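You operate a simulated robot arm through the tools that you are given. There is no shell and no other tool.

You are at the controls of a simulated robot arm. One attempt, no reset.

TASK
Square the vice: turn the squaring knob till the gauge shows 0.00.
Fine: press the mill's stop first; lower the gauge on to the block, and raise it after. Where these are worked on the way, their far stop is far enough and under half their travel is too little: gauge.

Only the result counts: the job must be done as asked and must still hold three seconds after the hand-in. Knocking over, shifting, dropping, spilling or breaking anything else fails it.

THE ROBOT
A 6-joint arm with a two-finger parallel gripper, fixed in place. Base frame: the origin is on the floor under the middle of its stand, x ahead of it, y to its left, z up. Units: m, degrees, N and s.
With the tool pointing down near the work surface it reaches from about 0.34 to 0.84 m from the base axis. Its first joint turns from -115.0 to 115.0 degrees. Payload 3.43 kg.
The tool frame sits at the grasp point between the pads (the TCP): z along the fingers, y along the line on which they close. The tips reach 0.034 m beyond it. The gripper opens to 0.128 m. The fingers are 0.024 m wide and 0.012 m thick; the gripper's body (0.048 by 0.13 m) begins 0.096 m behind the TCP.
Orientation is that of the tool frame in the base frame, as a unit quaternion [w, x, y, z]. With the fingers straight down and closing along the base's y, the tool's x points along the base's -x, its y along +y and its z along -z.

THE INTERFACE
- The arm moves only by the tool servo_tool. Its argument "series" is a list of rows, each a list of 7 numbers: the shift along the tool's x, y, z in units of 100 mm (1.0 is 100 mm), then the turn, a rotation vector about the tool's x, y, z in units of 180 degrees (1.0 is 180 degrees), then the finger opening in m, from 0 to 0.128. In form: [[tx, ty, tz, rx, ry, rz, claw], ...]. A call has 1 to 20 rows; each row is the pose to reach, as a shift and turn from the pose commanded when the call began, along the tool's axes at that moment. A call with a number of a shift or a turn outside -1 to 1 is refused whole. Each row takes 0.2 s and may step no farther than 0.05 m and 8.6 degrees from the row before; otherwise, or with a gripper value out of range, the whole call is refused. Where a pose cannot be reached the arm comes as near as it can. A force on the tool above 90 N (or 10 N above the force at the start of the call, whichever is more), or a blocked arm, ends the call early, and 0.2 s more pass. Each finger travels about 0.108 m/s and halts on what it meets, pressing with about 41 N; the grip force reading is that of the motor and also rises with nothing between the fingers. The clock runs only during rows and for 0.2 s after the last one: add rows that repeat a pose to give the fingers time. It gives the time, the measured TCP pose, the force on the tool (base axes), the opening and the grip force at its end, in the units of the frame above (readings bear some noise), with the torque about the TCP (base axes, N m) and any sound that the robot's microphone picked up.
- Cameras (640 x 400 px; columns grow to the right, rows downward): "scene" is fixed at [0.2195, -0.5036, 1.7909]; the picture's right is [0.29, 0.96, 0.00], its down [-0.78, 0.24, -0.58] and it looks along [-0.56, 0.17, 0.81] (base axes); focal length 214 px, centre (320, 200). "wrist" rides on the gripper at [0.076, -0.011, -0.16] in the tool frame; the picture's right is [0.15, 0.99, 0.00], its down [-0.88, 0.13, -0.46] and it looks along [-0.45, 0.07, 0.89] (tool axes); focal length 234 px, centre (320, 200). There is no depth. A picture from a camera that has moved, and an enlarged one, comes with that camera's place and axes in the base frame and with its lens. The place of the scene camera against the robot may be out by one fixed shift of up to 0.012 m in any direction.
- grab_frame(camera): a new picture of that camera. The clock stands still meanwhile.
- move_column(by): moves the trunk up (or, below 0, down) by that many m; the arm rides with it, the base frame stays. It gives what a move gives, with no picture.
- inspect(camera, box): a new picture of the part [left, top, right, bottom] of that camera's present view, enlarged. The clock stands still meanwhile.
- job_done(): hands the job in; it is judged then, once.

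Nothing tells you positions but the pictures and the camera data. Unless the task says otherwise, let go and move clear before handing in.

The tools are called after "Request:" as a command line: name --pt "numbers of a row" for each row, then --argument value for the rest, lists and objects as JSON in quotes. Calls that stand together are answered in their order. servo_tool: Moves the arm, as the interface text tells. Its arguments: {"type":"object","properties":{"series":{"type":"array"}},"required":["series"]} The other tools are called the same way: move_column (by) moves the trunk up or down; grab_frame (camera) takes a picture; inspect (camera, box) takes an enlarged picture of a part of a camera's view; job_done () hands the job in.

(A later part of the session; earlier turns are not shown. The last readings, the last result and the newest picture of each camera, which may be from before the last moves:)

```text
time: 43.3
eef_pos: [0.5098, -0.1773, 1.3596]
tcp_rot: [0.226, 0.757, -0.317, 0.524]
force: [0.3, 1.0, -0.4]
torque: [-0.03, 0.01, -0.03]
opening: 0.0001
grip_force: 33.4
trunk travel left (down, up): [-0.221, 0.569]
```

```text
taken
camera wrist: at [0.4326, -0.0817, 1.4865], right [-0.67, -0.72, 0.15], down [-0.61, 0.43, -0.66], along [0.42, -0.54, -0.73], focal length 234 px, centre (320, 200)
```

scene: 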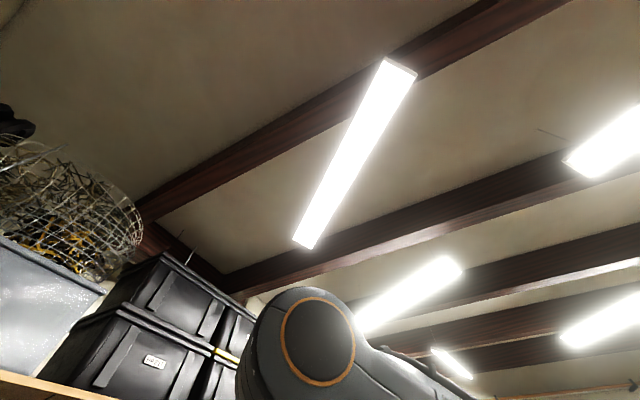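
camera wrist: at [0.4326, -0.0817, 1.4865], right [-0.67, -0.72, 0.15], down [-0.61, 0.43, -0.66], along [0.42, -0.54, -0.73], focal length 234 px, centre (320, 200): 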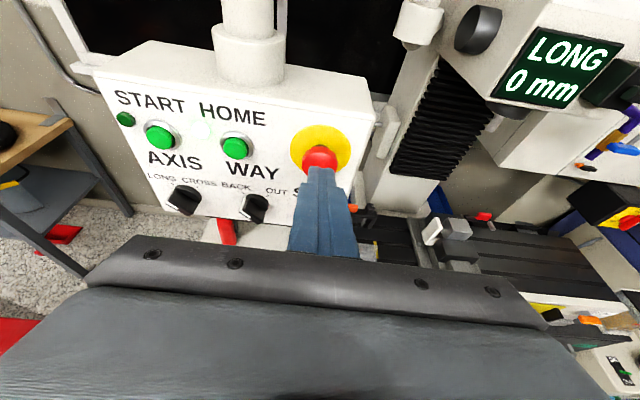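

The START lamp has gone dark, so the mill's stop is pressed. Next I'll move right toward the gauge, easing the tilt and backing off first.

Request:
servo_tool --pt "0.06 0 -0.12 0 -0.035 0 0.0" --pt "0.13 0 -0.24 0 -0.07 0 0.0" --pt "0.19 0 -0.36 0 -0.105 0 0.0" --pt "0.254 0 -0.474 0 -0.139 0 0.0"

Request:
servo_tool --pt "0 0.3 0 0 0 0 0.0" --pt "0 0.65 0 0 0 0 0.0" --pt "0 1.0 0 0 0 0 0.0"

Request:
servo_tool --pt "0 0.3 0 0 0 0 0.0" --pt "0 0.65 0 0 0 0 0.0" --pt "0 1.0 0 0 0 0 0.0"

Request:
grab_frame --camera "wrist"

```text
time: 44.3
eef_pos: [0.4802, -0.1455, 1.3436]
tcp_rot: [0.153, 0.853, -0.359, 0.347]
force: [0.2, 0.1, -0.1]
torque: [0.0, 0.02, -0.03]
opening: 0.0001
grip_force: 32.6
out of reach, approached as far as the arm can: row 3, 4
trunk travel left (down, up): [-0.221, 0.569]
```

```text
time: 45.1
eef_pos: [0.4148, -0.2072, 1.3391]
tcp_rot: [0.151, 0.852, -0.36, 0.348]
force: [-0.4, -0.9, -0.1]
torque: [0.01, 0.03, -0.01]
opening: 0.0
grip_force: 33.2
out of reach, approached as far as the arm can: row 3
trunk travel left (down, up): [-0.221, 0.569]
```

```text
time: 45.9
eef_pos: [0.4031, -0.2015, 1.3302]
tcp_rot: [0.152, 0.852, -0.361, 0.348]
force: [0.2, 0.8, -0.2]
torque: [-0.01, 0.0, -0.03]
opening: 0.0001
grip_force: 33.0
out of reach, approached as far as the arm can: row 1, 2, 3
trunk travel left (down, up): [-0.221, 0.569]
```

```text
taken
camera wrist: at [0.3726, -0.1529, 1.4972], right [-0.64, -0.76, 0.11], down [-0.75, 0.59, -0.29], along [0.16, -0.27, -0.95], focal length 234 px, centre (320, 200)
```

wrist: 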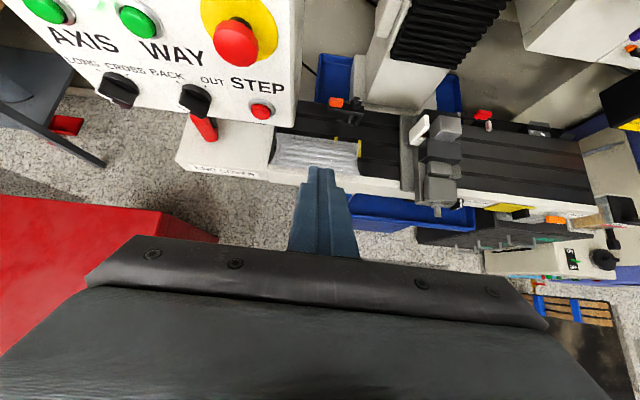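

I'm held by the inner reach limit at r ≈ 0.45. I'll go outward by 70 mm first and then slide right at a constant distance from the mill.

Request:
servo_tool --pt "0.2 0.1 0.2 0 0 0 0.0" --pt "0.4 0.4 0.4 0 0 0 0.0" --pt "0.5 0.7 0.5 0 0 0 0.0" --pt "0.5 1.0 0.5 0 0 0 0.0"

Request:
servo_tool --pt "0 0.3 0 0 0 0 0.0" --pt "0 0.65 0 0 0 0 0.0" --pt "0 1.0 0 0 0 0 0.0"

Request:
servo_tool --pt "0 0.3 0 0 0 0 0.0" --pt "0 0.65 0 0 0 0 0.0" --pt "0 1.0 0 0 0 0 0.0"

Request:
grab_frame --camera "wrist"

```text
time: 46.9
eef_pos: [0.4436, -0.2337, 1.3151]
tcp_rot: [0.152, 0.852, -0.36, 0.348]
force: [0.0, 0.2, -0.5]
torque: [0.0, 0.02, 0.03]
opening: 0.0
grip_force: 33.2
out of reach, approached as far as the arm can: row 1, 2, 3, 4
trunk travel left (down, up): [-0.221, 0.569]
```

```text
time: 47.7
eef_pos: [0.4273, -0.2288, 1.3025]
tcp_rot: [0.152, 0.851, -0.362, 0.348]
force: [-0.3, 1.1, -0.6]
torque: [0.03, 0.0, -0.01]
opening: 0.0
grip_force: 32.8
out of reach, approached as far as the arm can: row 1, 2, 3
trunk travel left (down, up): [-0.221, 0.569]
```

```text
time: 48.5
eef_pos: [0.4268, -0.2268, 1.3001]
tcp_rot: [0.152, 0.852, -0.361, 0.348]
force: [-0.1, -0.5, 0.5]
torque: [0.02, 0.01, 0.02]
opening: 0.0
grip_force: 33.2
out of reach, approached as far as the arm can: row 1, 2, 3
trunk travel left (down, up): [-0.221, 0.569]
```

```text
taken
camera wrist: at [0.3958, -0.1763, 1.4667], right [-0.64, -0.76, 0.11], down [-0.75, 0.59, -0.29], along [0.16, -0.27, -0.95], focal length 234 px, centre (320, 200)
```

wrist: 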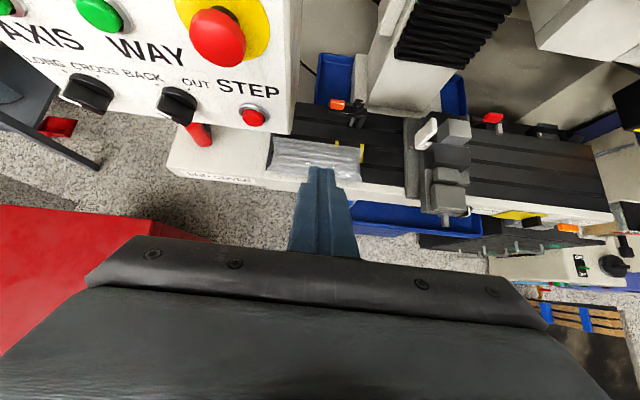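

The limit here is from the arm being near its top reach, so I'll raise the trunk to give it slack and then slide right.

Request:
move_column --by 0.3

Request:
servo_tool --pt "-0.2 0.1 0.2 0 0 0 0.0" --pt "-0.3 0.4 0.6 0 0 0 0.0" --pt "-0.4 0.7 0.9 0 0 0 0.0" --pt "-0.5 1.0 1.0 0 0 0 0.0"

Request:
servo_tool --pt "0 0.3 0 0 0 0 0.0" --pt "0 0.65 0 0 0 0 0.0" --pt "0 1.0 0 0 0 0 0.0"

Request:
grab_frame --camera "wrist"

```text
time: 51.5
eef_pos: [0.4323, -0.2339, 1.6055]
tcp_rot: [0.151, 0.853, -0.36, 0.347]
force: [0.3, 0.2, 0.1]
torque: [0.01, 0.0, 0.02]
opening: 0.0
grip_force: 33.1
trunk travel left (down, up): [-0.521, 0.269]
```

```text
refused: row 2 steps farther than a row can; nothing moved
```

```text
time: 52.3
eef_pos: [0.3928, -0.2631, 1.5976]
tcp_rot: [0.153, 0.851, -0.362, 0.348]
force: [0.4, -0.1, -0.4]
torque: [0.0, -0.04, -0.02]
opening: 0.0002
grip_force: 33.1
out of reach, approached as far as the arm can: row 2, 3
trunk travel left (down, up): [-0.521, 0.269]
```

```text
taken
camera wrist: at [0.3629, -0.2124, 1.7654], right [-0.64, -0.76, 0.11], down [-0.75, 0.59, -0.29], along [0.16, -0.27, -0.95], focal length 234 px, centre (320, 200)
```

wrist: 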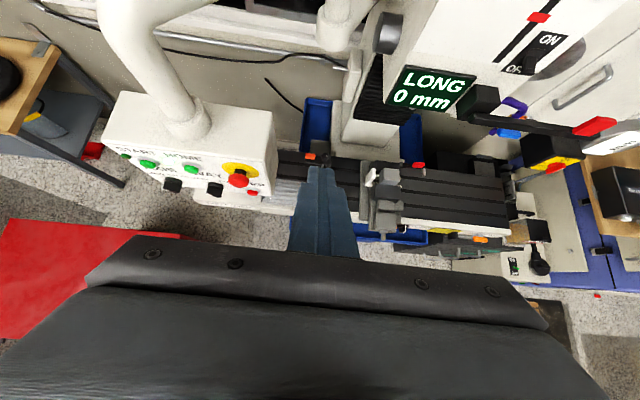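

Now there's slack. I'll lower the arm by about 0.12 m relative to the trunk and then slide right in 0.1 m steps.

Request:
servo_tool --pt "-0.2 0 0.2 0 0 0 0.0" --pt "-0.4 0.0 0.4 0 0 0 0.0" --pt "-0.6 0 0.6 0 0 0 0.0" --pt "-0.8 0 0.8 0 0 0 0.0"

Request:
servo_tool --pt "0 0.3 0 0 0 0 0.0" --pt "0 0.65 0 0 0 0 0.0" --pt "0 1.0 0 0 0 0 0.0"

Request:
servo_tool --pt "0 0.3 0 0 0 0 0.0" --pt "0 0.65 0 0 0 0 0.0" --pt "0 1.0 0 0 0 0 0.0"

Request:
grab_frame --camera "wrist"

```text
time: 53.3
eef_pos: [0.4012, -0.2693, 1.4892]
tcp_rot: [0.151, 0.853, -0.359, 0.346]
force: [-0.9, -0.3, 0.1]
torque: [-0.02, -0.01, -0.02]
opening: 0.0001
grip_force: 33.3
out of reach, approached as far as the arm can: row 4
trunk travel left (down, up): [-0.521, 0.269]
```

```text
time: 54.1
eef_pos: [0.3935, -0.2799, 1.4893]
tcp_rot: [0.151, 0.852, -0.361, 0.347]
force: [-0.8, 0.2, -0.7]
torque: [-0.05, 0.0, -0.02]
opening: 0.0
grip_force: 32.8
out of reach, approached as far as the arm can: row 1, 2, 3
trunk travel left (down, up): [-0.521, 0.269]
```

```text
time: 54.9
eef_pos: [0.3924, -0.2798, 1.4904]
tcp_rot: [0.152, 0.852, -0.361, 0.347]
force: [0.5, -0.4, 0.0]
torque: [0.03, -0.01, 0.01]
opening: 0.0001
grip_force: 32.9
out of reach, approached as far as the arm can: row 1, 2, 3
trunk travel left (down, up): [-0.521, 0.269]
```

```text
taken
camera wrist: at [0.3628, -0.2296, 1.6575], right [-0.64, -0.76, 0.11], down [-0.75, 0.59, -0.29], along [0.16, -0.27, -0.95], focal length 234 px, centre (320, 200)
```

wrist: 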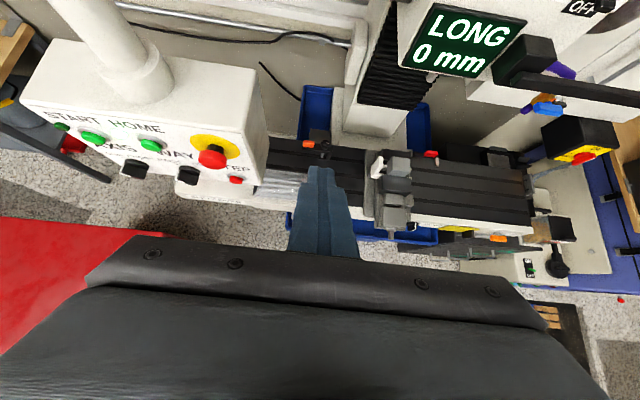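

The inner limit is about r = 0.48 at this tilt. I'll go outward 60 mm, then slide right.

Request:
servo_tool --pt "0.15 0 0.15 0 0 0 0.0" --pt "0.3 0.0 0.3 0 0 0 0.0" --pt "0.42 0.2 0.42 0 0 0 0.0" --pt "0.42 0.5 0.42 0 0 0 0.0" --pt "0.42 0.9 0.42 0 0 0 0.0"

Request:
servo_tool --pt "0 0.3 0 0 0 0 0.0" --pt "0 0.65 0 0 0 0 0.0" --pt "0 1.0 0 0 0 0 0.0"

Request:
grab_frame --camera "wrist"

```text
time: 56.1
eef_pos: [0.4365, -0.3189, 1.4871]
tcp_rot: [0.154, 0.851, -0.364, 0.348]
force: [0.6, 0.2, 0.7]
torque: [-0.03, -0.02, 0.02]
opening: 0.0001
grip_force: 32.8
out of reach, approached as far as the arm can: row 3, 4, 5
trunk travel left (down, up): [-0.521, 0.269]
```

```text
time: 56.9
eef_pos: [0.4351, -0.3171, 1.4849]
tcp_rot: [0.154, 0.85, -0.364, 0.347]
force: [0.3, 0.0, 0.4]
torque: [-0.02, 0.0, 0.01]
opening: 0.0
grip_force: 33.1
out of reach, approached as far as the arm can: row 1, 2, 3
trunk travel left (down, up): [-0.521, 0.269]
```

```text
taken
camera wrist: at [0.4048, -0.2666, 1.6524], right [-0.64, -0.76, 0.11], down [-0.75, 0.59, -0.29], along [0.15, -0.27, -0.95], focal length 234 px, centre (320, 200)
```

wrist: 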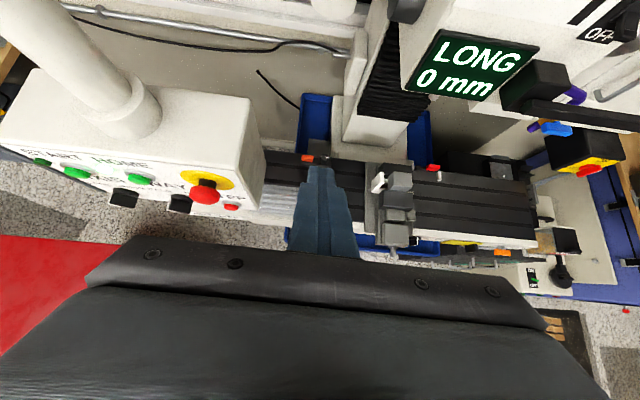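

The stall is from the last wrist joint's limit (tool x pointing outward is near ±180°), not from the radius. I'll raise the trunk, bring the tool vertical and unwind the wrist the other way round so that I can work on the right side.

Request:
move_column --by 0.2

Request:
servo_tool --pt "-0.12 0 0.12 0 -0.0417 0 0.0" --pt "-0.24 0 0.24 0 -0.0833 0 0.0" --pt "-0.36 0 0.36 0 -0.125 0 0.0" --pt "-0.48 0 0.48 0 -0.1667 0 0.0" --pt "-0.6 0 0.6 0 -0.2083 0 0.0" --pt "-0.7 0 0.7 0 -0.25 0 0.0"

```text
time: 59.1
eef_pos: [0.4317, -0.3194, 1.6821]
tcp_rot: [0.151, 0.853, -0.359, 0.346]
force: [0.6, 0.1, 0.1]
torque: [0.02, -0.01, -0.01]
opening: 0.0
grip_force: 32.9
trunk travel left (down, up): [-0.721, 0.069]
```

```text
time: 60.5
eef_pos: [0.4232, -0.3133, 1.5612]
tcp_rot: [0.003, 0.921, -0.389, -0.004]
force: [0.6, 0.4, -0.6]
torque: [-0.02, -0.02, 0.03]
opening: 0.0
grip_force: 32.9
out of reach, approached as far as the arm can: row 6
trunk travel left (down, up): [-0.721, 0.069]
```

The tool is vertical. Now I'll unwind the wrist in quarter turns while drifting a little to the right.

Request:
servo_tool --pt "-0.03 0.05 0.03 0 0 0.0455 0.0" --pt "-0.06 0.1 0.06 0 0 0.091 0.0" --pt "-0.09 0.15 0.09 0 0 0.1365 0.0" --pt "-0.12 0.2 0.12 0 0 0.182 0.0" --pt "-0.15 0.25 0.15 0 0 0.2275 0.0" --pt "-0.18 0.3 0.18 0 0 0.273 0.0" --pt "-0.21 0.35 0.21 0 0 0.3185 0.0" --pt "-0.24 0.4 0.24 0 0 0.364 0.0" --pt "-0.27 0.45 0.27 0 0 0.4095 0.0" --pt "-0.3 0.5 0.3 0 0 0.455 0.0" --pt "-0.3 0.5 0.3 0 0 0.5 0.0"

Request:
servo_tool --pt "0 0 0 0 0 0.0455 0.0" --pt "0 0 0 0 0 0.091 0.0" --pt "0 0 0 0 0 0.1365 0.0" --pt "0 0 0 0 0 0.182 0.0" --pt "0 0 0 0 0 0.2275 0.0" --pt "0 0 0 0 0 0.273 0.0" --pt "0 0 0 0 0 0.3185 0.0" --pt "0 0 0 0 0 0.364 0.0" --pt "0 0 0 0 0 0.4095 0.0" --pt "0 0 0 0 0 0.455 0.0" --pt "0 0 0 0 0 0.5 0.0"

Request:
servo_tool --pt "0 0 0 0 0 0.0455 0.0" --pt "0 0 0 0 0 0.091 0.0" --pt "0 0 0 0 0 0.1365 0.0" --pt "0 0 0 0 0 0.182 0.0" --pt "0 0 0 0 0 0.2275 0.0" --pt "0 0 0 0 0 0.273 0.0" --pt "0 0 0 0 0 0.3185 0.0" --pt "0 0 0 0 0 0.364 0.0" --pt "0 0 0 0 0 0.4095 0.0" --pt "0 0 0 0 0 0.455 0.0" --pt "0 0 0 0 0 0.5 0.0"

Request:
grab_frame --camera "wrist"

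```text
time: 62.9
eef_pos: [0.3655, -0.3264, 1.5352]
tcp_rot: [-0.006, -0.375, 0.927, 0.002]
force: [0.2, -0.5, 0.1]
torque: [0.0, 0.0, -0.02]
opening: 0.0001
grip_force: 33.1
trunk travel left (down, up): [-0.721, 0.069]
```

```text
time: 65.3
eef_pos: [0.3658, -0.3291, 1.5327]
tcp_rot: [-0.006, 0.39, 0.921, -0.002]
force: [0.8, 0.4, 0.3]
torque: [0.02, 0.01, 0.01]
opening: 0.0002
grip_force: 32.8
trunk travel left (down, up): [-0.721, 0.069]
```

```text
time: 67.7
eef_pos: [0.3659, -0.3276, 1.5347]
tcp_rot: [-0.003, 0.927, 0.375, -0.005]
force: [-0.3, -0.4, -0.4]
torque: [0.01, 0.02, 0.0]
opening: 0.0
grip_force: 33.0
trunk travel left (down, up): [-0.721, 0.069]
```

```text
taken
camera wrist: at [0.4154, -0.2675, 1.6953], right [0.79, -0.61, -0.01], down [-0.54, -0.71, 0.46], along [-0.29, -0.36, -0.89], focal length 234 px, centre (320, 200)
```

wrist: 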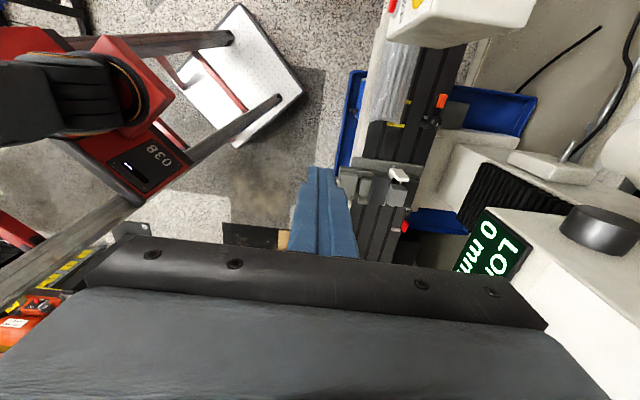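

The wrist is now on the other branch. I'll slide to the right (s ≈ 0.25) and finish the turn so that the camera is on the outer side.

Request:
servo_tool --pt "-0.35 0 0.1 0 0 0 0.0" --pt "-0.7 0 0.2 0 0 0 0.0" --pt "-1.0 0 0.3 0 0 0 0.0"

Request:
servo_tool --pt "-0.35 0 0 0 0 0 0.0" --pt "-0.7 0 0 0 0 0 0.0" --pt "-1.0 0 0 0 0 0 0.0"

Request:
servo_tool --pt "-0.1 0 0 0 0 0.0455 0.0" --pt "-0.2 0 0 0 0 0.091 0.0" --pt "-0.3 0 0 0 0 0.1365 0.0" --pt "-0.4 0 0 0 0 0.182 0.0" --pt "-0.5 0 0 0 0 0.2275 0.0" --pt "-0.6 0 0 0 0 0.273 0.0" --pt "-0.7 0 0 0 0 0.3185 0.0" --pt "-0.77 0 0 0 0 0.364 0.0" --pt "-0.77 0 0 0 0 0.4095 0.0" --pt "-0.77 0 0 0 0 0.455 0.0" --pt "-0.77 0 0 0 0 0.5 0.0"

Request:
grab_frame --camera "wrist"

```text
time: 68.5
eef_pos: [0.292, -0.399, 1.5082]
tcp_rot: [-0.002, 0.927, 0.376, -0.005]
force: [0.0, 0.9, -0.3]
torque: [-0.01, 0.05, -0.01]
opening: 0.0
grip_force: 33.4
trunk travel left (down, up): [-0.721, 0.069]
```

```text
time: 69.3
eef_pos: [0.2211, -0.4662, 1.5065]
tcp_rot: [-0.002, 0.926, 0.377, -0.006]
force: [0.0, 0.2, -0.3]
torque: [-0.03, 0.07, 0.0]
opening: 0.0001
grip_force: 33.1
trunk travel left (down, up): [-0.721, 0.069]
```

```text
time: 71.7
eef_pos: [0.1664, -0.5221, 1.5066]
tcp_rot: [0.003, 0.92, -0.391, -0.005]
force: [-0.2, 0.3, -0.2]
torque: [0.03, 0.02, 0.0]
opening: 0.0002
grip_force: 33.5
trunk travel left (down, up): [-0.721, 0.069]
```

```text
taken
camera wrist: at [0.2304, -0.5685, 1.6667], right [-0.61, -0.79, 0.01], down [-0.7, 0.54, 0.46], along [-0.37, 0.28, -0.89], focal length 234 px, centre (320, 200)
```

wrist: 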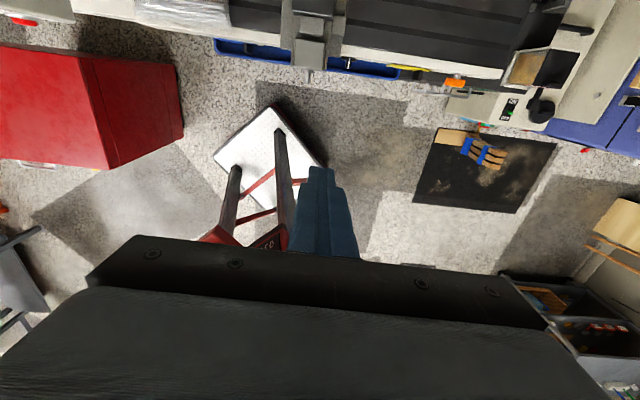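

The wrist is on the right branch now, with the tool vertical at about (0.17, -0.52, 1.51). I'll tilt up toward horizontal to face the gauge arm.

Request:
servo_tool --pt "0 0.03 0.05 0 0.0455 0 0.0" --pt "0 0.06 0.1 0 0.091 0 0.0" --pt "0 0.1 0.15 0 0.1365 0 0.0" --pt "0 0.15 0.2 0 0.182 0 0.0" --pt "0 0.2 0.25 0 0.2275 0 0.0" --pt "0 0.25 0.3 0 0.273 0 0.0" --pt "0 0.3 0.35 0 0.3185 0 0.0" --pt "0 0.35 0.4 0 0.364 0 0.0" --pt "0 0.4 0.4 0 0.4095 0 0.0"

Request:
grab_frame --camera "wrist"

```text
time: 73.7
eef_pos: [0.1369, -0.5481, 1.4662]
tcp_rot: [0.237, 0.74, -0.311, 0.548]
force: [0.4, 0.6, -0.6]
torque: [-0.01, 0.0, -0.01]
opening: 0.0
grip_force: 33.5
trunk travel left (down, up): [-0.721, 0.069]
```

```text
taken
camera wrist: at [0.0555, -0.4462, 1.5859], right [-0.68, -0.72, 0.15], down [-0.58, 0.4, -0.71], along [0.45, -0.57, -0.69], focal length 234 px, centre (320, 200)
```

wrist: 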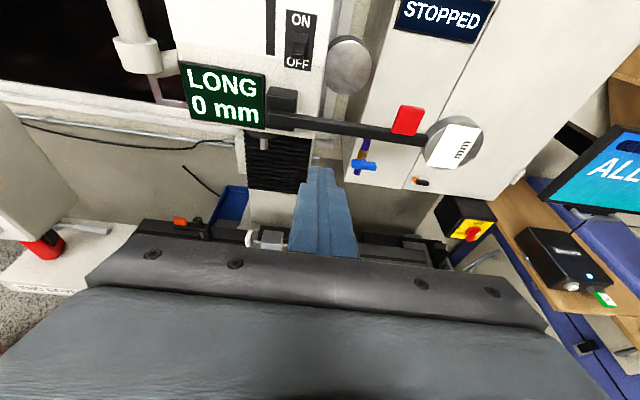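

Now I see the gauge arm, its red handle and dial, and a "STOPPED" display on the cabinet, which confirms the stop. I'll zoom in on the arm, pivot and handle.

Request:
inspect --camera "wrist" --box '[250, 70, 410, 190]'

Request:
inspect --camera "wrist" --box '[370, 80, 500, 200]'

Request:
inspect --camera "wrist" --box '[230, 170, 470, 270]'

```text
3.33 times, centred on (330, 130) of wrist
camera zoom: at [0.0555, -0.4462, 1.5859], right [-0.68, -0.72, 0.15], down [-0.58, 0.4, -0.71], along [0.45, -0.57, -0.69], focal length 781 px, centre (287, 433)
```

zoom: 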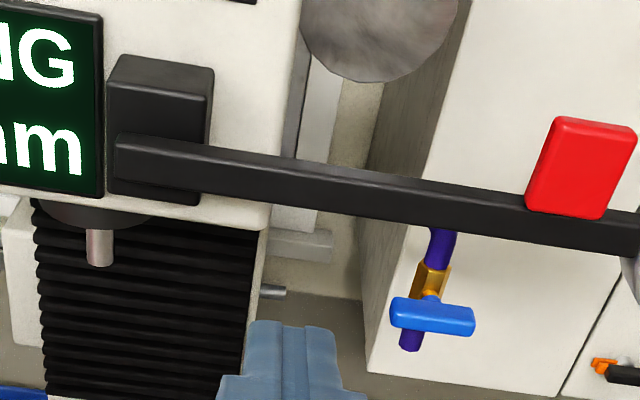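

```text
3.33 times, centred on (435, 140) of wrist
camera zoom: at [0.0555, -0.4462, 1.5859], right [-0.68, -0.72, 0.15], down [-0.58, 0.4, -0.71], along [0.45, -0.57, -0.69], focal length 781 px, centre (-63, 400)
```

zoom: 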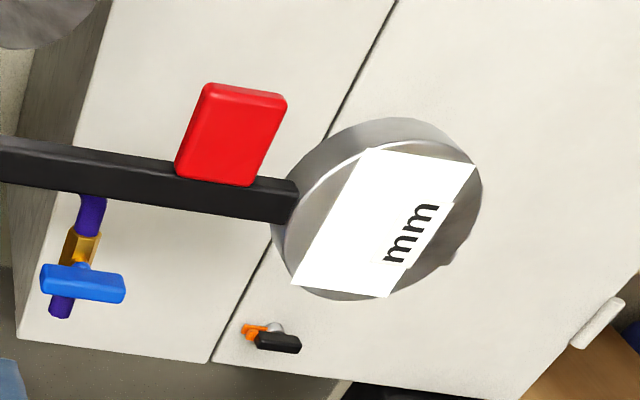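

```text
2.67 times, centred on (350, 220) of wrist
camera zoom: at [0.0555, -0.4462, 1.5859], right [-0.68, -0.72, 0.15], down [-0.58, 0.4, -0.71], along [0.45, -0.57, -0.69], focal length 624 px, centre (240, 147)
```

zoom: 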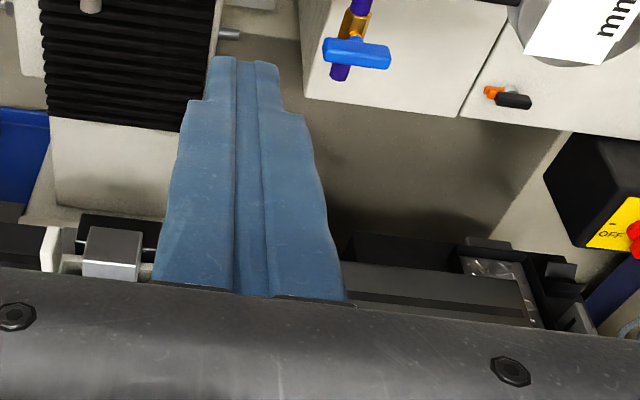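

The arm is level at z ≈ 1.407 with the pivot near the display block, and the red handle stands on its top at about (0.204, -0.819, 1.437). I'll test going fully horizontal here.

Request:
servo_tool --pt "0 0 0 0 0.0305 0 0.0" --pt "0 0 0 0 0.061 0 0.0" --pt "0 0 0 0 0.0905 0 0.0"

Request:
grab_frame --camera "wrist"

```text
time: 74.5
eef_pos: [0.1375, -0.5486, 1.467]
tcp_rot: [0.277, 0.655, -0.273, 0.648]
force: [-0.1, -0.5, 0.5]
torque: [-0.01, 0.02, 0.01]
opening: 0.0
grip_force: 33.0
trunk travel left (down, up): [-0.721, 0.069]
```

```text
taken
camera wrist: at [0.036, -0.4265, 1.5445], right [-0.71, -0.69, 0.16], down [-0.42, 0.23, -0.88], along [0.57, -0.69, -0.46], focal length 234 px, centre (320, 200)
```

wrist: 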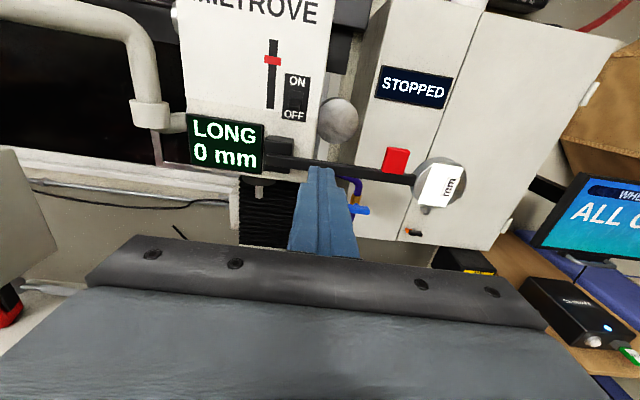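

Horizontal is fully reachable here. Now I'll test how far the wrist can still roll clockwise, since swinging the gauge arm down while gripping it needs a 90° roll.

Request:
servo_tool --pt "0 0 0 0 0 0.04 0.0" --pt "0 0 0 0 0 0.08 0.0" --pt "0 0 0 0 0 0.12 0.0" --pt "0 0 0 0 0 0.16 0.0"

```text
time: 75.5
eef_pos: [0.1389, -0.5483, 1.4661]
tcp_rot: [0.108, 0.566, -0.428, 0.696]
force: [0.5, -0.2, -0.6]
torque: [-0.01, 0.02, -0.02]
opening: 0.0
grip_force: 33.0
trunk travel left (down, up): [-0.721, 0.069]
```

The roll still has room. I'll continue the test to a full 90° of roll.

Request:
servo_tool --pt "0 0 0 0 0 0.04 0.0" --pt "0 0 0 0 0 0.08 0.0" --pt "0 0 0 0 0 0.12 0.0" --pt "0 0 0 0 0 0.16 0.0" --pt "0 0 0 0 0 0.2 0.0" --pt "0 0 0 0 0 0.24 0.0" --pt "0 0 0 0 0 0.28 0.0" --pt "0 0 0 0 0 0.34 0.0"

Request:
grab_frame --camera "wrist"

```text
refused: row 8 steps farther than a row can; nothing moved
```

```text
taken
camera wrist: at [0.0092, -0.453, 1.5403], right [-0.68, -0.65, -0.34], down [-0.1, 0.54, -0.83], along [0.73, -0.53, -0.44], focal length 234 px, centre (320, 200)
```

wrist: 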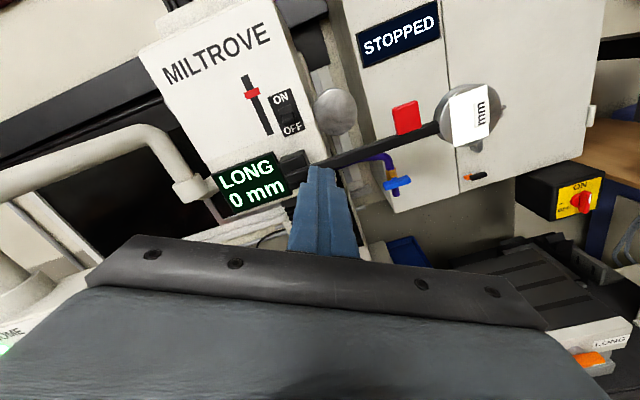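

Request:
servo_tool --pt "0 0 0 0 0 0.04 0.0" --pt "0 0 0 0 0 0.08 0.0" --pt "0 0 0 0 0 0.12 0.0" --pt "0 0 0 0 0 0.16 0.0" --pt "0 0 0 0 0 0.2 0.0" --pt "0 0 0 0 0 0.24 0.0" --pt "0 0 0 0 0 0.28 0.0" --pt "0 0 0 0 0 0.32 0.0" --pt "0 0 0 0 0 0.34 0.0"

Request:
grab_frame --camera "wrist"

```text
time: 77.5
eef_pos: [0.1377, -0.5489, 1.4668]
tcp_rot: [0.262, -0.269, 0.657, -0.653]
force: [-1.1, -0.2, -0.3]
torque: [0.0, 0.0, 0.01]
opening: 0.0
grip_force: 32.7
trunk travel left (down, up): [-0.721, 0.069]
```

```text
taken
camera wrist: at [-0.0271, -0.4878, 1.4811], right [-0.12, -0.1, -0.99], down [0.31, 0.94, -0.13], along [0.94, -0.32, -0.08], focal length 234 px, centre (320, 200)
```

wrist: 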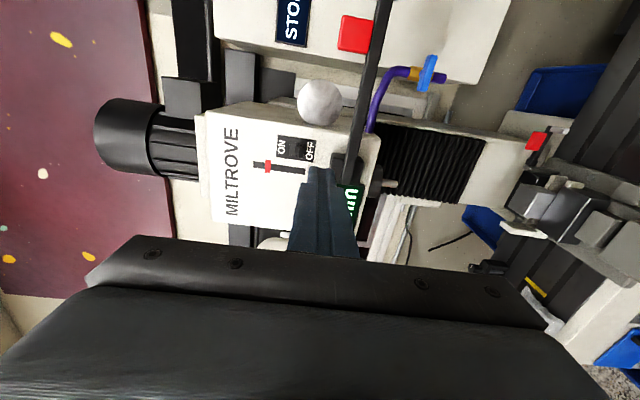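

The full 90° roll is available, so I can grip the red handle and swing. I'll use this sideways view to locate the handle, arm and blue coolant valve more precisely.

Request:
inspect --camera "wrist" --box '[310, 0, 470, 110]'

Request:
inspect --camera "wrist" --box '[480, 110, 640, 230]'

Request:
inspect --camera "wrist" --box '[320, 110, 420, 220]'

```text
3.64 times, centred on (390, 55) of wrist
camera zoom: at [-0.0271, -0.4878, 1.4811], right [-0.12, -0.1, -0.99], down [0.31, 0.94, -0.13], along [0.94, -0.32, -0.08], focal length 852 px, centre (66, 727)
```

zoom: 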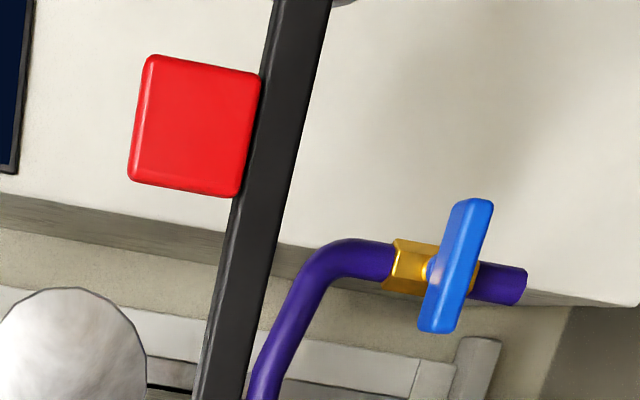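

```text
3.33 times, centred on (560, 170) of wrist
camera zoom: at [-0.0271, -0.4878, 1.4811], right [-0.12, -0.1, -0.99], down [0.31, 0.94, -0.13], along [0.94, -0.32, -0.08], focal length 781 px, centre (-480, 300)
```

zoom: 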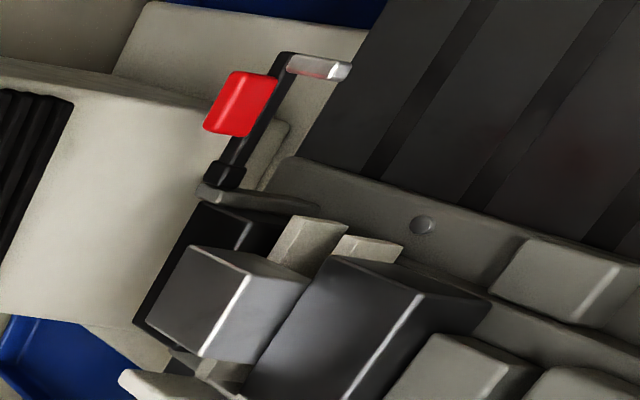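

```text
3.64 times, centred on (370, 165) of wrist
camera zoom: at [-0.0271, -0.4878, 1.4811], right [-0.12, -0.1, -0.99], down [0.31, 0.94, -0.13], along [0.94, -0.32, -0.08], focal length 852 px, centre (138, 327)
```

zoom: 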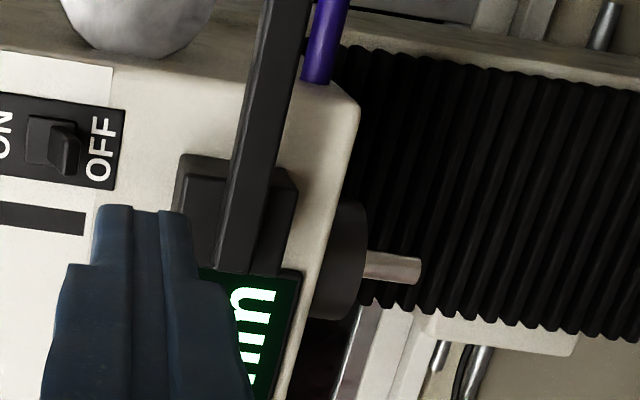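

I see the red handle lies flush on the arm's top, with the coolant hose and blue valve further back. There's also a small red-tipped stop arm at the vice's rear. I'll roll back upright and look closely at the gauge dial.

Request:
servo_tool --pt "0 0 0 0 0 -0.0455 0.0" --pt "0 0 0 0 0 -0.091 0.0" --pt "0 0 0 0 0 -0.1365 0.0" --pt "0 0 0 0 0 -0.182 0.0" --pt "0 0 0 0 0 -0.2275 0.0" --pt "0 0 0 0 0 -0.273 0.0" --pt "0 0 0 0 0 -0.3185 0.0" --pt "0 0 0 0 0 -0.364 0.0" --pt "0 0 0 0 0 -0.4095 0.0" --pt "0 0 0 0 0 -0.455 0.0" --pt "0 0 0 0 0 -0.5 0.0"

Request:
inspect --camera "wrist" --box '[360, 130, 490, 240]'

Request:
inspect --camera "wrist" --box '[180, 90, 380, 230]'

```text
time: 79.9
eef_pos: [0.1381, -0.5478, 1.4663]
tcp_rot: [0.278, 0.656, -0.273, 0.647]
force: [0.9, -0.1, -0.6]
torque: [0.01, 0.06, 0.03]
opening: 0.0003
grip_force: 33.3
trunk travel left (down, up): [-0.721, 0.069]
```

```text
3.64 times, centred on (425, 185) of wrist
camera zoom: at [0.0365, -0.4259, 1.5444], right [-0.71, -0.69, 0.16], down [-0.42, 0.23, -0.88], along [0.57, -0.69, -0.46], focal length 852 px, centre (-62, 254)
```

zoom: 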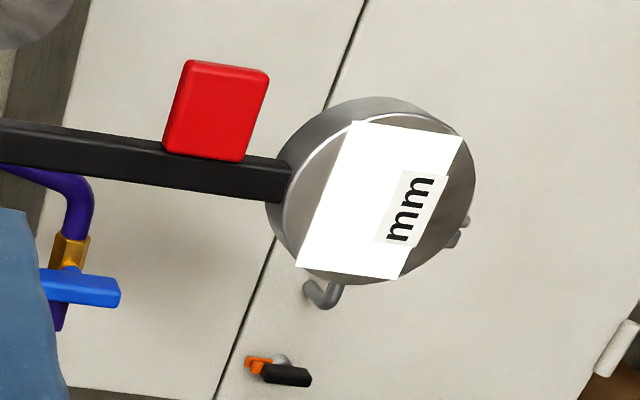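

```text
2.86 times, centred on (280, 160) of wrist
camera zoom: at [0.0365, -0.4259, 1.5444], right [-0.71, -0.69, 0.16], down [-0.42, 0.23, -0.88], along [0.57, -0.69, -0.46], focal length 669 px, centre (434, 314)
```

zoom: 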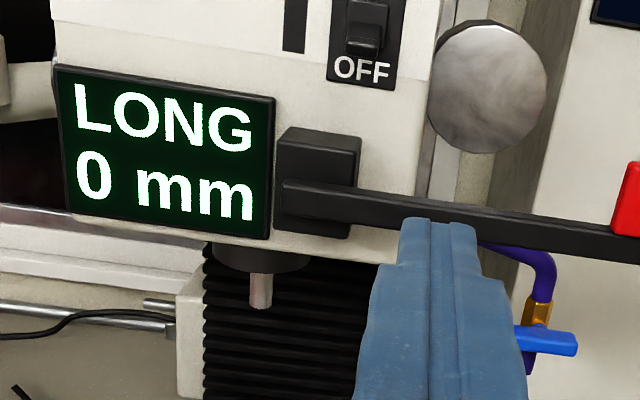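

I see the dial's stylus on the arm's far end, so the arm swings down 90° clockwise about the pivot at s ≈ 0.225, z ≈ 1.405. I'll open the fingers to 56 mm and approach the red handle (s ≈ 0.432, d ≈ -0.72, z 1.414–1.460).

Request:
servo_tool --pt "-0.07 0.25 0.15 0 0 0 0.02" --pt "-0.14 0.5 0.3 0 0 0 0.04" --pt "-0.2 0.75 0.45 0 0 0 0.056" --pt "-0.26 1.0 0.6 0 0 0 0.056"

Request:
servo_tool --pt "0 0.2 0.2 0 0 0 0.056" --pt "0 0.42 0.4 0 0 0 0.056" --pt "0 0.42 0.6 0 0 0 0.056"

Request:
grab_frame --camera "wrist"

Request:
inspect --camera "wrist" --box '[230, 80, 410, 260]'

```text
time: 80.9
eef_pos: [0.1084, -0.6615, 1.4394]
tcp_rot: [0.277, 0.656, -0.273, 0.647]
force: [0.5, 0.7, 0.8]
torque: [0.0, 0.04, -0.03]
opening: 0.0562
grip_force: 0.1
trunk travel left (down, up): [-0.721, 0.069]
```

```text
time: 81.7
eef_pos: [0.1167, -0.733, 1.4424]
tcp_rot: [0.277, 0.655, -0.274, 0.647]
force: [-0.4, -0.2, 0.4]
torque: [0.01, 0.02, 0.02]
opening: 0.0562
grip_force: 0.1
trunk travel left (down, up): [-0.721, 0.069]
```

```text
taken
camera wrist: at [0.0157, -0.6124, 1.5194], right [-0.71, -0.69, 0.15], down [-0.42, 0.24, -0.88], along [0.57, -0.69, -0.46], focal length 234 px, centre (320, 200)
```

wrist: 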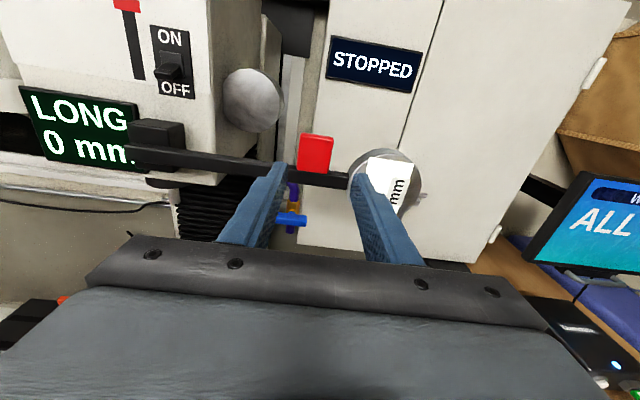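

```text
2.22 times, centred on (320, 170) of wrist
camera zoom: at [0.0157, -0.6124, 1.5194], right [-0.71, -0.69, 0.15], down [-0.42, 0.24, -0.88], along [0.57, -0.69, -0.46], focal length 520 px, centre (320, 267)
```

zoom: 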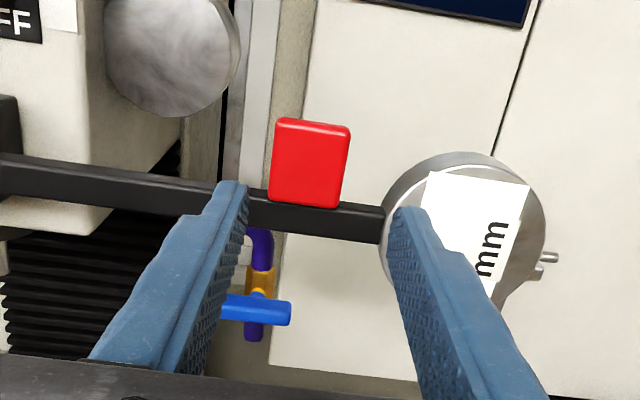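

The fingers straddle the handle's line well. I'll advance 85 mm, with a 3 mm shift left, and check again before the last bit.

Request:
servo_tool --pt "0 -0.03 0.3 0 0 0 0.056" --pt "0 -0.03 0.6 0 0 0 0.056" --pt "0 -0.03 0.85 0 0 0 0.056"

Request:
inspect --camera "wrist" --box '[230, 80, 410, 260]'

```text
time: 82.5
eef_pos: [0.1808, -0.7941, 1.4413]
tcp_rot: [0.278, 0.654, -0.274, 0.647]
force: [-0.8, 0.4, -0.4]
torque: [-0.03, -0.01, 0.01]
opening: 0.0561
grip_force: 0.0
trunk travel left (down, up): [-0.721, 0.069]
```

```text
2.22 times, centred on (320, 170) of wrist
camera zoom: at [0.0788, -0.6727, 1.5188], right [-0.71, -0.69, 0.16], down [-0.42, 0.24, -0.88], along [0.57, -0.69, -0.46], focal length 520 px, centre (320, 267)
```

zoom: 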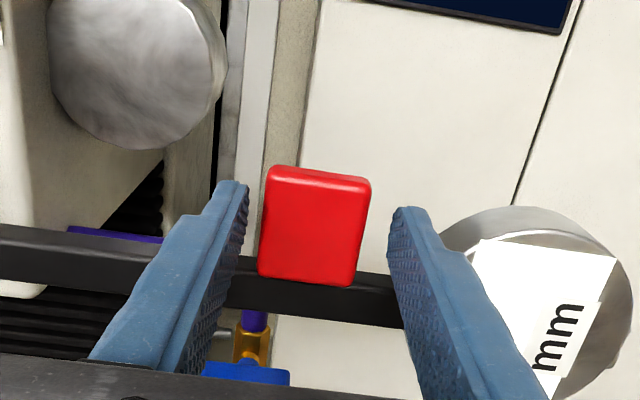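

The handle is centred between the fingers. I'll advance 22 mm and close on it.

Request:
servo_tool --pt "0 0 0.12 0 0 0 0.056" --pt "0 0 0.22 0 0 0 0.056" --pt "0 0 0.22 0 0 0 0.045" --pt "0 0 0.22 0 0 0 0.03" --pt "0 0 0.22 0 0 0 0.03"

Request:
inspect --camera "wrist" --box '[230, 80, 410, 260]'

```text
time: 83.7
eef_pos: [0.1979, -0.8081, 1.4397]
tcp_rot: [0.276, 0.656, -0.273, 0.648]
force: [3.3, 8.7, -2.9]
torque: [0.96, -0.64, 0.89]
opening: 0.0399
grip_force: 45.3
trunk travel left (down, up): [-0.721, 0.069]
```

```text
2.22 times, centred on (320, 170) of wrist
camera zoom: at [0.0952, -0.6865, 1.5177], right [-0.71, -0.69, 0.15], down [-0.42, 0.24, -0.88], along [0.57, -0.68, -0.46], focal length 520 px, centre (320, 267)
```

zoom: 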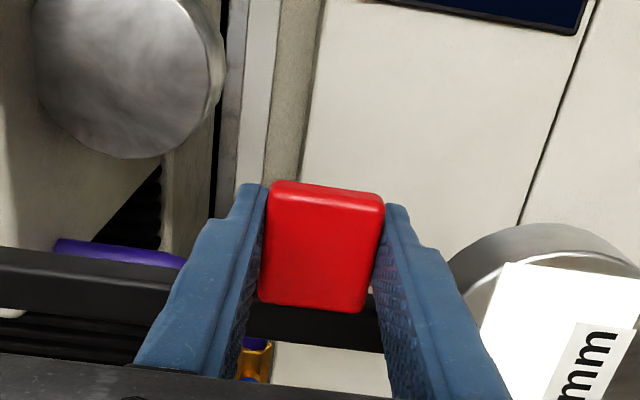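

I have a firm grip on the handle (40 mm wide). I'll test a small 6° swing clockwise about the pivot and check the forces.

Request:
servo_tool --pt "-0.108 0.015 0 0 0 0.0167 0.03" --pt "-0.217 0.025 0 0 0 0.0333 0.03"

Request:
inspect --camera "wrist" --box '[150, 50, 450, 260]'

```text
time: 84.3
eef_pos: [0.1946, -0.8104, 1.4187]
tcp_rot: [0.243, 0.64, -0.306, 0.661]
force: [5.6, 5.2, 3.2]
torque: [0.63, 0.13, 0.81]
opening: 0.0399
grip_force: 45.4
trunk travel left (down, up): [-0.721, 0.069]
```

```text
1.90 times, centred on (300, 155) of wrist
camera zoom: at [0.088, -0.6935, 1.4978], right [-0.72, -0.7, 0.05], down [-0.36, 0.3, -0.89], along [0.6, -0.65, -0.46], focal length 446 px, centre (358, 286)
```

zoom: 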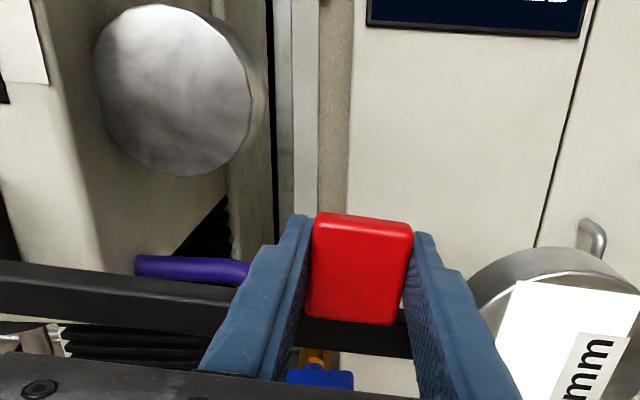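

The arm followed with only a few newtons, so the pivot estimate is good. I'll swing on another 24° and check.

Request:
servo_tool --pt "-0.217 0.025 0 0 0 0.0333 0.03" --pt "-0.435 0.027 0 0 0 0.0667 0.03" --pt "-0.652 0.007 0 0 0 0.1 0.03" --pt "-0.865 -0.037 0 0 0 0.1333 0.03"

Request:
grab_frame --camera "wrist"

```text
time: 85.3
eef_pos: [0.2048, -0.8012, 1.3315]
tcp_rot: [0.1, 0.562, -0.434, 0.697]
force: [14.0, -6.7, -0.5]
torque: [-0.63, 0.88, 0.92]
opening: 0.0397
grip_force: 45.0
trunk travel left (down, up): [-0.721, 0.069]
```

```text
taken
camera wrist: at [0.0743, -0.7066, 1.405], right [-0.67, -0.65, -0.36], down [-0.09, 0.55, -0.83], along [0.74, -0.52, -0.43], focal length 234 px, centre (320, 200)
```

wrist: 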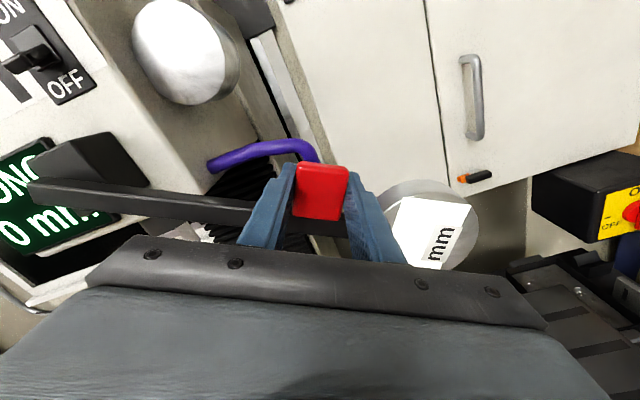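

It's moving smoothly, with 30° done. I'll continue by 24° and add 2 mm outward to ease the small side load.

Request:
servo_tool --pt "-0.217 0.025 0.005 0 0 0.0333 0.03" --pt "-0.435 0.027 0.01 0 0 0.0667 0.03" --pt "-0.652 0.007 0.015 0 0 0.1 0.03" --pt "-0.865 -0.037 0.02 0 0 0.1333 0.03"

Request:
grab_frame --camera "wrist"

```text
time: 86.3
eef_pos: [0.2358, -0.7695, 1.2587]
tcp_rot: [-0.046, 0.459, -0.541, 0.703]
force: [12.5, 8.2, 8.3]
torque: [-1.1, 0.76, 0.68]
opening: 0.0403
grip_force: 44.8
trunk travel left (down, up): [-0.721, 0.069]
```

```text
taken
camera wrist: at [0.0862, -0.6935, 1.3149], right [-0.51, -0.49, -0.71], down [0.13, 0.77, -0.63], along [0.85, -0.41, -0.33], focal length 234 px, centre (320, 200)
```

wrist: 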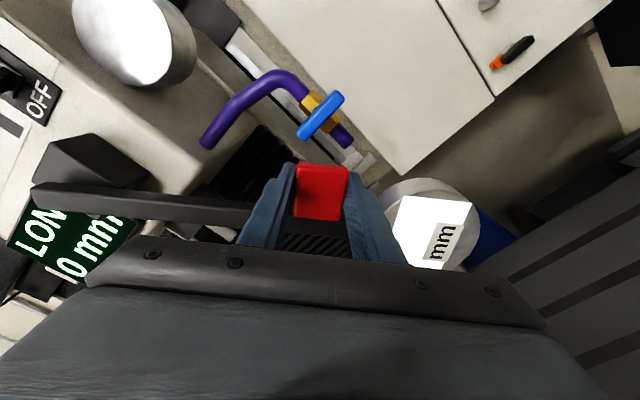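

The arm has passed in front of the blue valve and is now at about 54°. I'll continue by 18°, then take the last part slowly.

Request:
servo_tool --pt "-0.217 0.015 0 0 0 0.0333 0.03" --pt "-0.435 0.01 0 0 0 0.0667 0.03" --pt "-0.652 -0.02 0 0 0 0.1 0.03"

Request:
grab_frame --camera "wrist"

```text
time: 87.1
eef_pos: [0.2704, -0.7347, 1.2196]
tcp_rot: [-0.157, 0.369, -0.609, 0.685]
force: [4.2, -2.9, -7.1]
torque: [-1.39, 0.95, 0.52]
opening: 0.0405
grip_force: 44.7
trunk travel left (down, up): [-0.721, 0.069]
```

```text
taken
camera wrist: at [0.1115, -0.6675, 1.2562], right [-0.33, -0.31, -0.89], down [0.25, 0.88, -0.4], along [0.91, -0.36, -0.22], focal length 234 px, centre (320, 200)
```

wrist: 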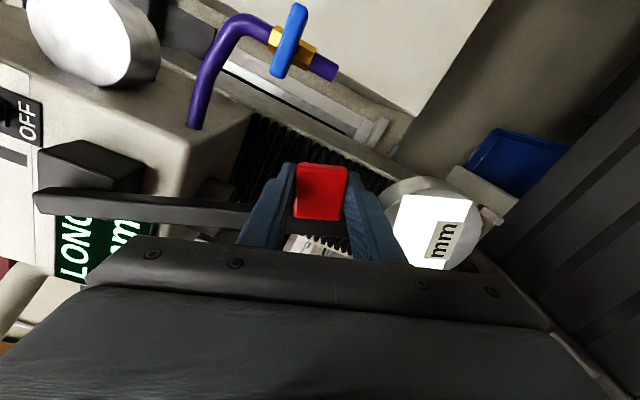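

About 72° is done, with the dial near the vice. I'll continue by 12° slowly.

Request:
servo_tool --pt "-0.109 0.008 0 0 0 0.0167 0.03" --pt "-0.217 0.015 0 0 0 0.0333 0.03" --pt "-0.326 0.013 0 0 0 0.05 0.03" --pt "-0.435 0.01 0 0 0 0.0667 0.03"

Request:
grab_frame --camera "wrist"

```text
time: 88.1
eef_pos: [0.3016, -0.706, 1.1999]
tcp_rot: [-0.227, 0.303, -0.647, 0.662]
force: [-32.5, 17.2, -43.9]
torque: [-0.83, 0.9, -0.03]
opening: 0.0409
grip_force: 45.7
trunk travel left (down, up): [-0.721, 0.069]
```

```text
taken
camera wrist: at [0.1377, -0.6425, 1.2239], right [-0.2, -0.16, -0.97], down [0.3, 0.93, -0.22], along [0.93, -0.33, -0.13], focal length 234 px, centre (320, 200)
```

wrist: 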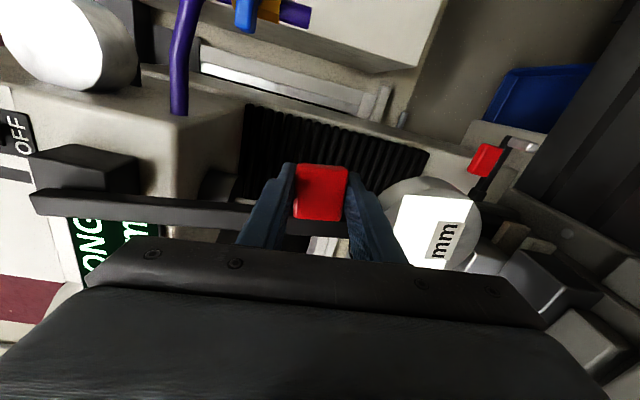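

The forces rose, mostly radial and sideways, so my path is a few millimetres off rather than at the stop. I'll relieve those by 3 mm radially and 2 mm back, then continue a few degrees.

Request:
servo_tool --pt "0 0.03 -0.02 0 0 0 0.03" --pt "-0.109 0.043 -0.02 0 0 0.0167 0.03" --pt "-0.217 0.055 -0.02 0 0 0.0333 0.03"

Request:
grab_frame --camera "wrist"

```text
time: 88.9
eef_pos: [0.3189, -0.6879, 1.1956]
tcp_rot: [0.262, -0.27, 0.66, -0.651]
force: [-7.9, 3.2, -43.5]
torque: [-1.07, 1.03, 1.04]
opening: 0.0403
grip_force: 44.6
trunk travel left (down, up): [-0.721, 0.069]
```

```text
taken
camera wrist: at [0.1529, -0.6276, 1.2099], right [-0.12, -0.09, -0.99], down [0.31, 0.94, -0.13], along [0.94, -0.32, -0.09], focal length 234 px, centre (320, 200)
```

wrist: 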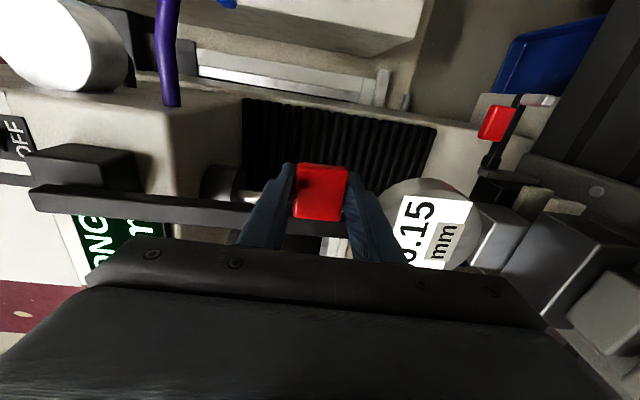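

The gauge now shows a reading (… .15 mm), so it's down on the block. I'll relax the radial load and nudge a few degrees more to find the far stop.

Request:
servo_tool --pt "0 0.03 0 0 0 0 0.03" --pt "-0.055 0.034 0 0 0 0.0083 0.03" --pt "-0.109 0.04 0 0 0 0.0167 0.03"

Request:
inspect --camera "wrist" --box '[360, 130, 560, 280]'

```text
time: 89.7
eef_pos: [0.3229, -0.6821, 1.1942]
tcp_rot: [0.276, -0.252, 0.666, -0.646]
force: [-5.0, -11.5, -38.2]
torque: [-1.43, 1.03, 0.58]
opening: 0.0407
grip_force: 45.0
trunk travel left (down, up): [-0.721, 0.069]
```

```text
2.67 times, centred on (460, 205) of wrist
camera zoom: at [0.1576, -0.622, 1.2039], right [-0.08, -0.06, -0.99], down [0.32, 0.94, -0.09], along [0.94, -0.33, -0.06], focal length 624 px, centre (-53, 187)
```

zoom: 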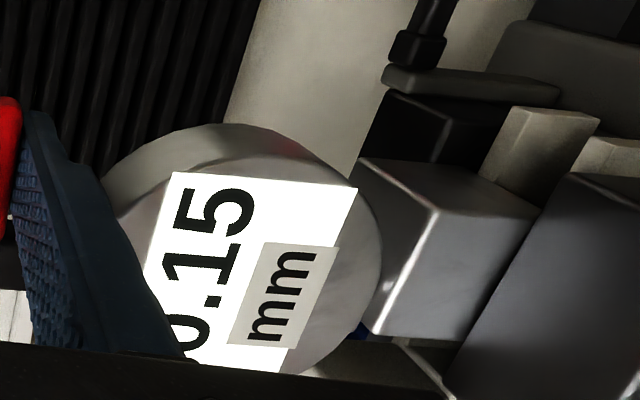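

The gauge reads "0.15 mm" and doesn't change with the last few degrees, so it's fully down. I'll open the fingers gently, back off and check that the arm stays down.

Request:
servo_tool --pt "-0.109 0.04 0 0 0 0.0167 0.045" --pt "-0.109 0.04 0 0 0 0.0167 0.056" --pt "-0.109 0.04 0 0 0 0.0167 0.056"

Request:
grab_frame --camera "wrist"

```text
time: 90.5
eef_pos: [0.3302, -0.6756, 1.1943]
tcp_rot: [0.296, -0.233, 0.668, -0.642]
force: [-15.4, -17.0, 8.4]
torque: [-0.47, 0.22, -0.21]
opening: 0.0502
grip_force: 0.1
trunk travel left (down, up): [-0.721, 0.069]
```

```text
taken
camera wrist: at [0.164, -0.6141, 1.1991], right [-0.04, -0.03, -1.0], down [0.32, 0.95, -0.04], along [0.95, -0.32, -0.03], focal length 234 px, centre (320, 200)
```

wrist: 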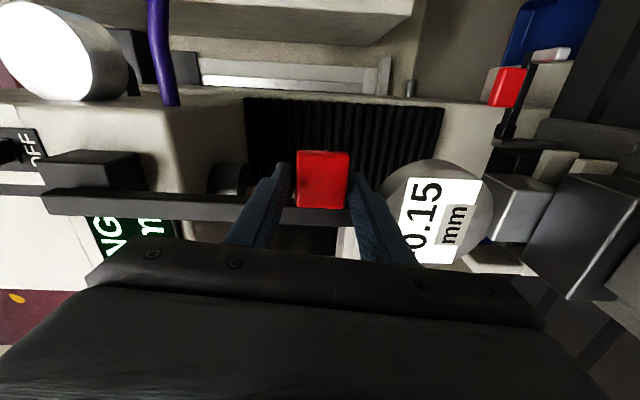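

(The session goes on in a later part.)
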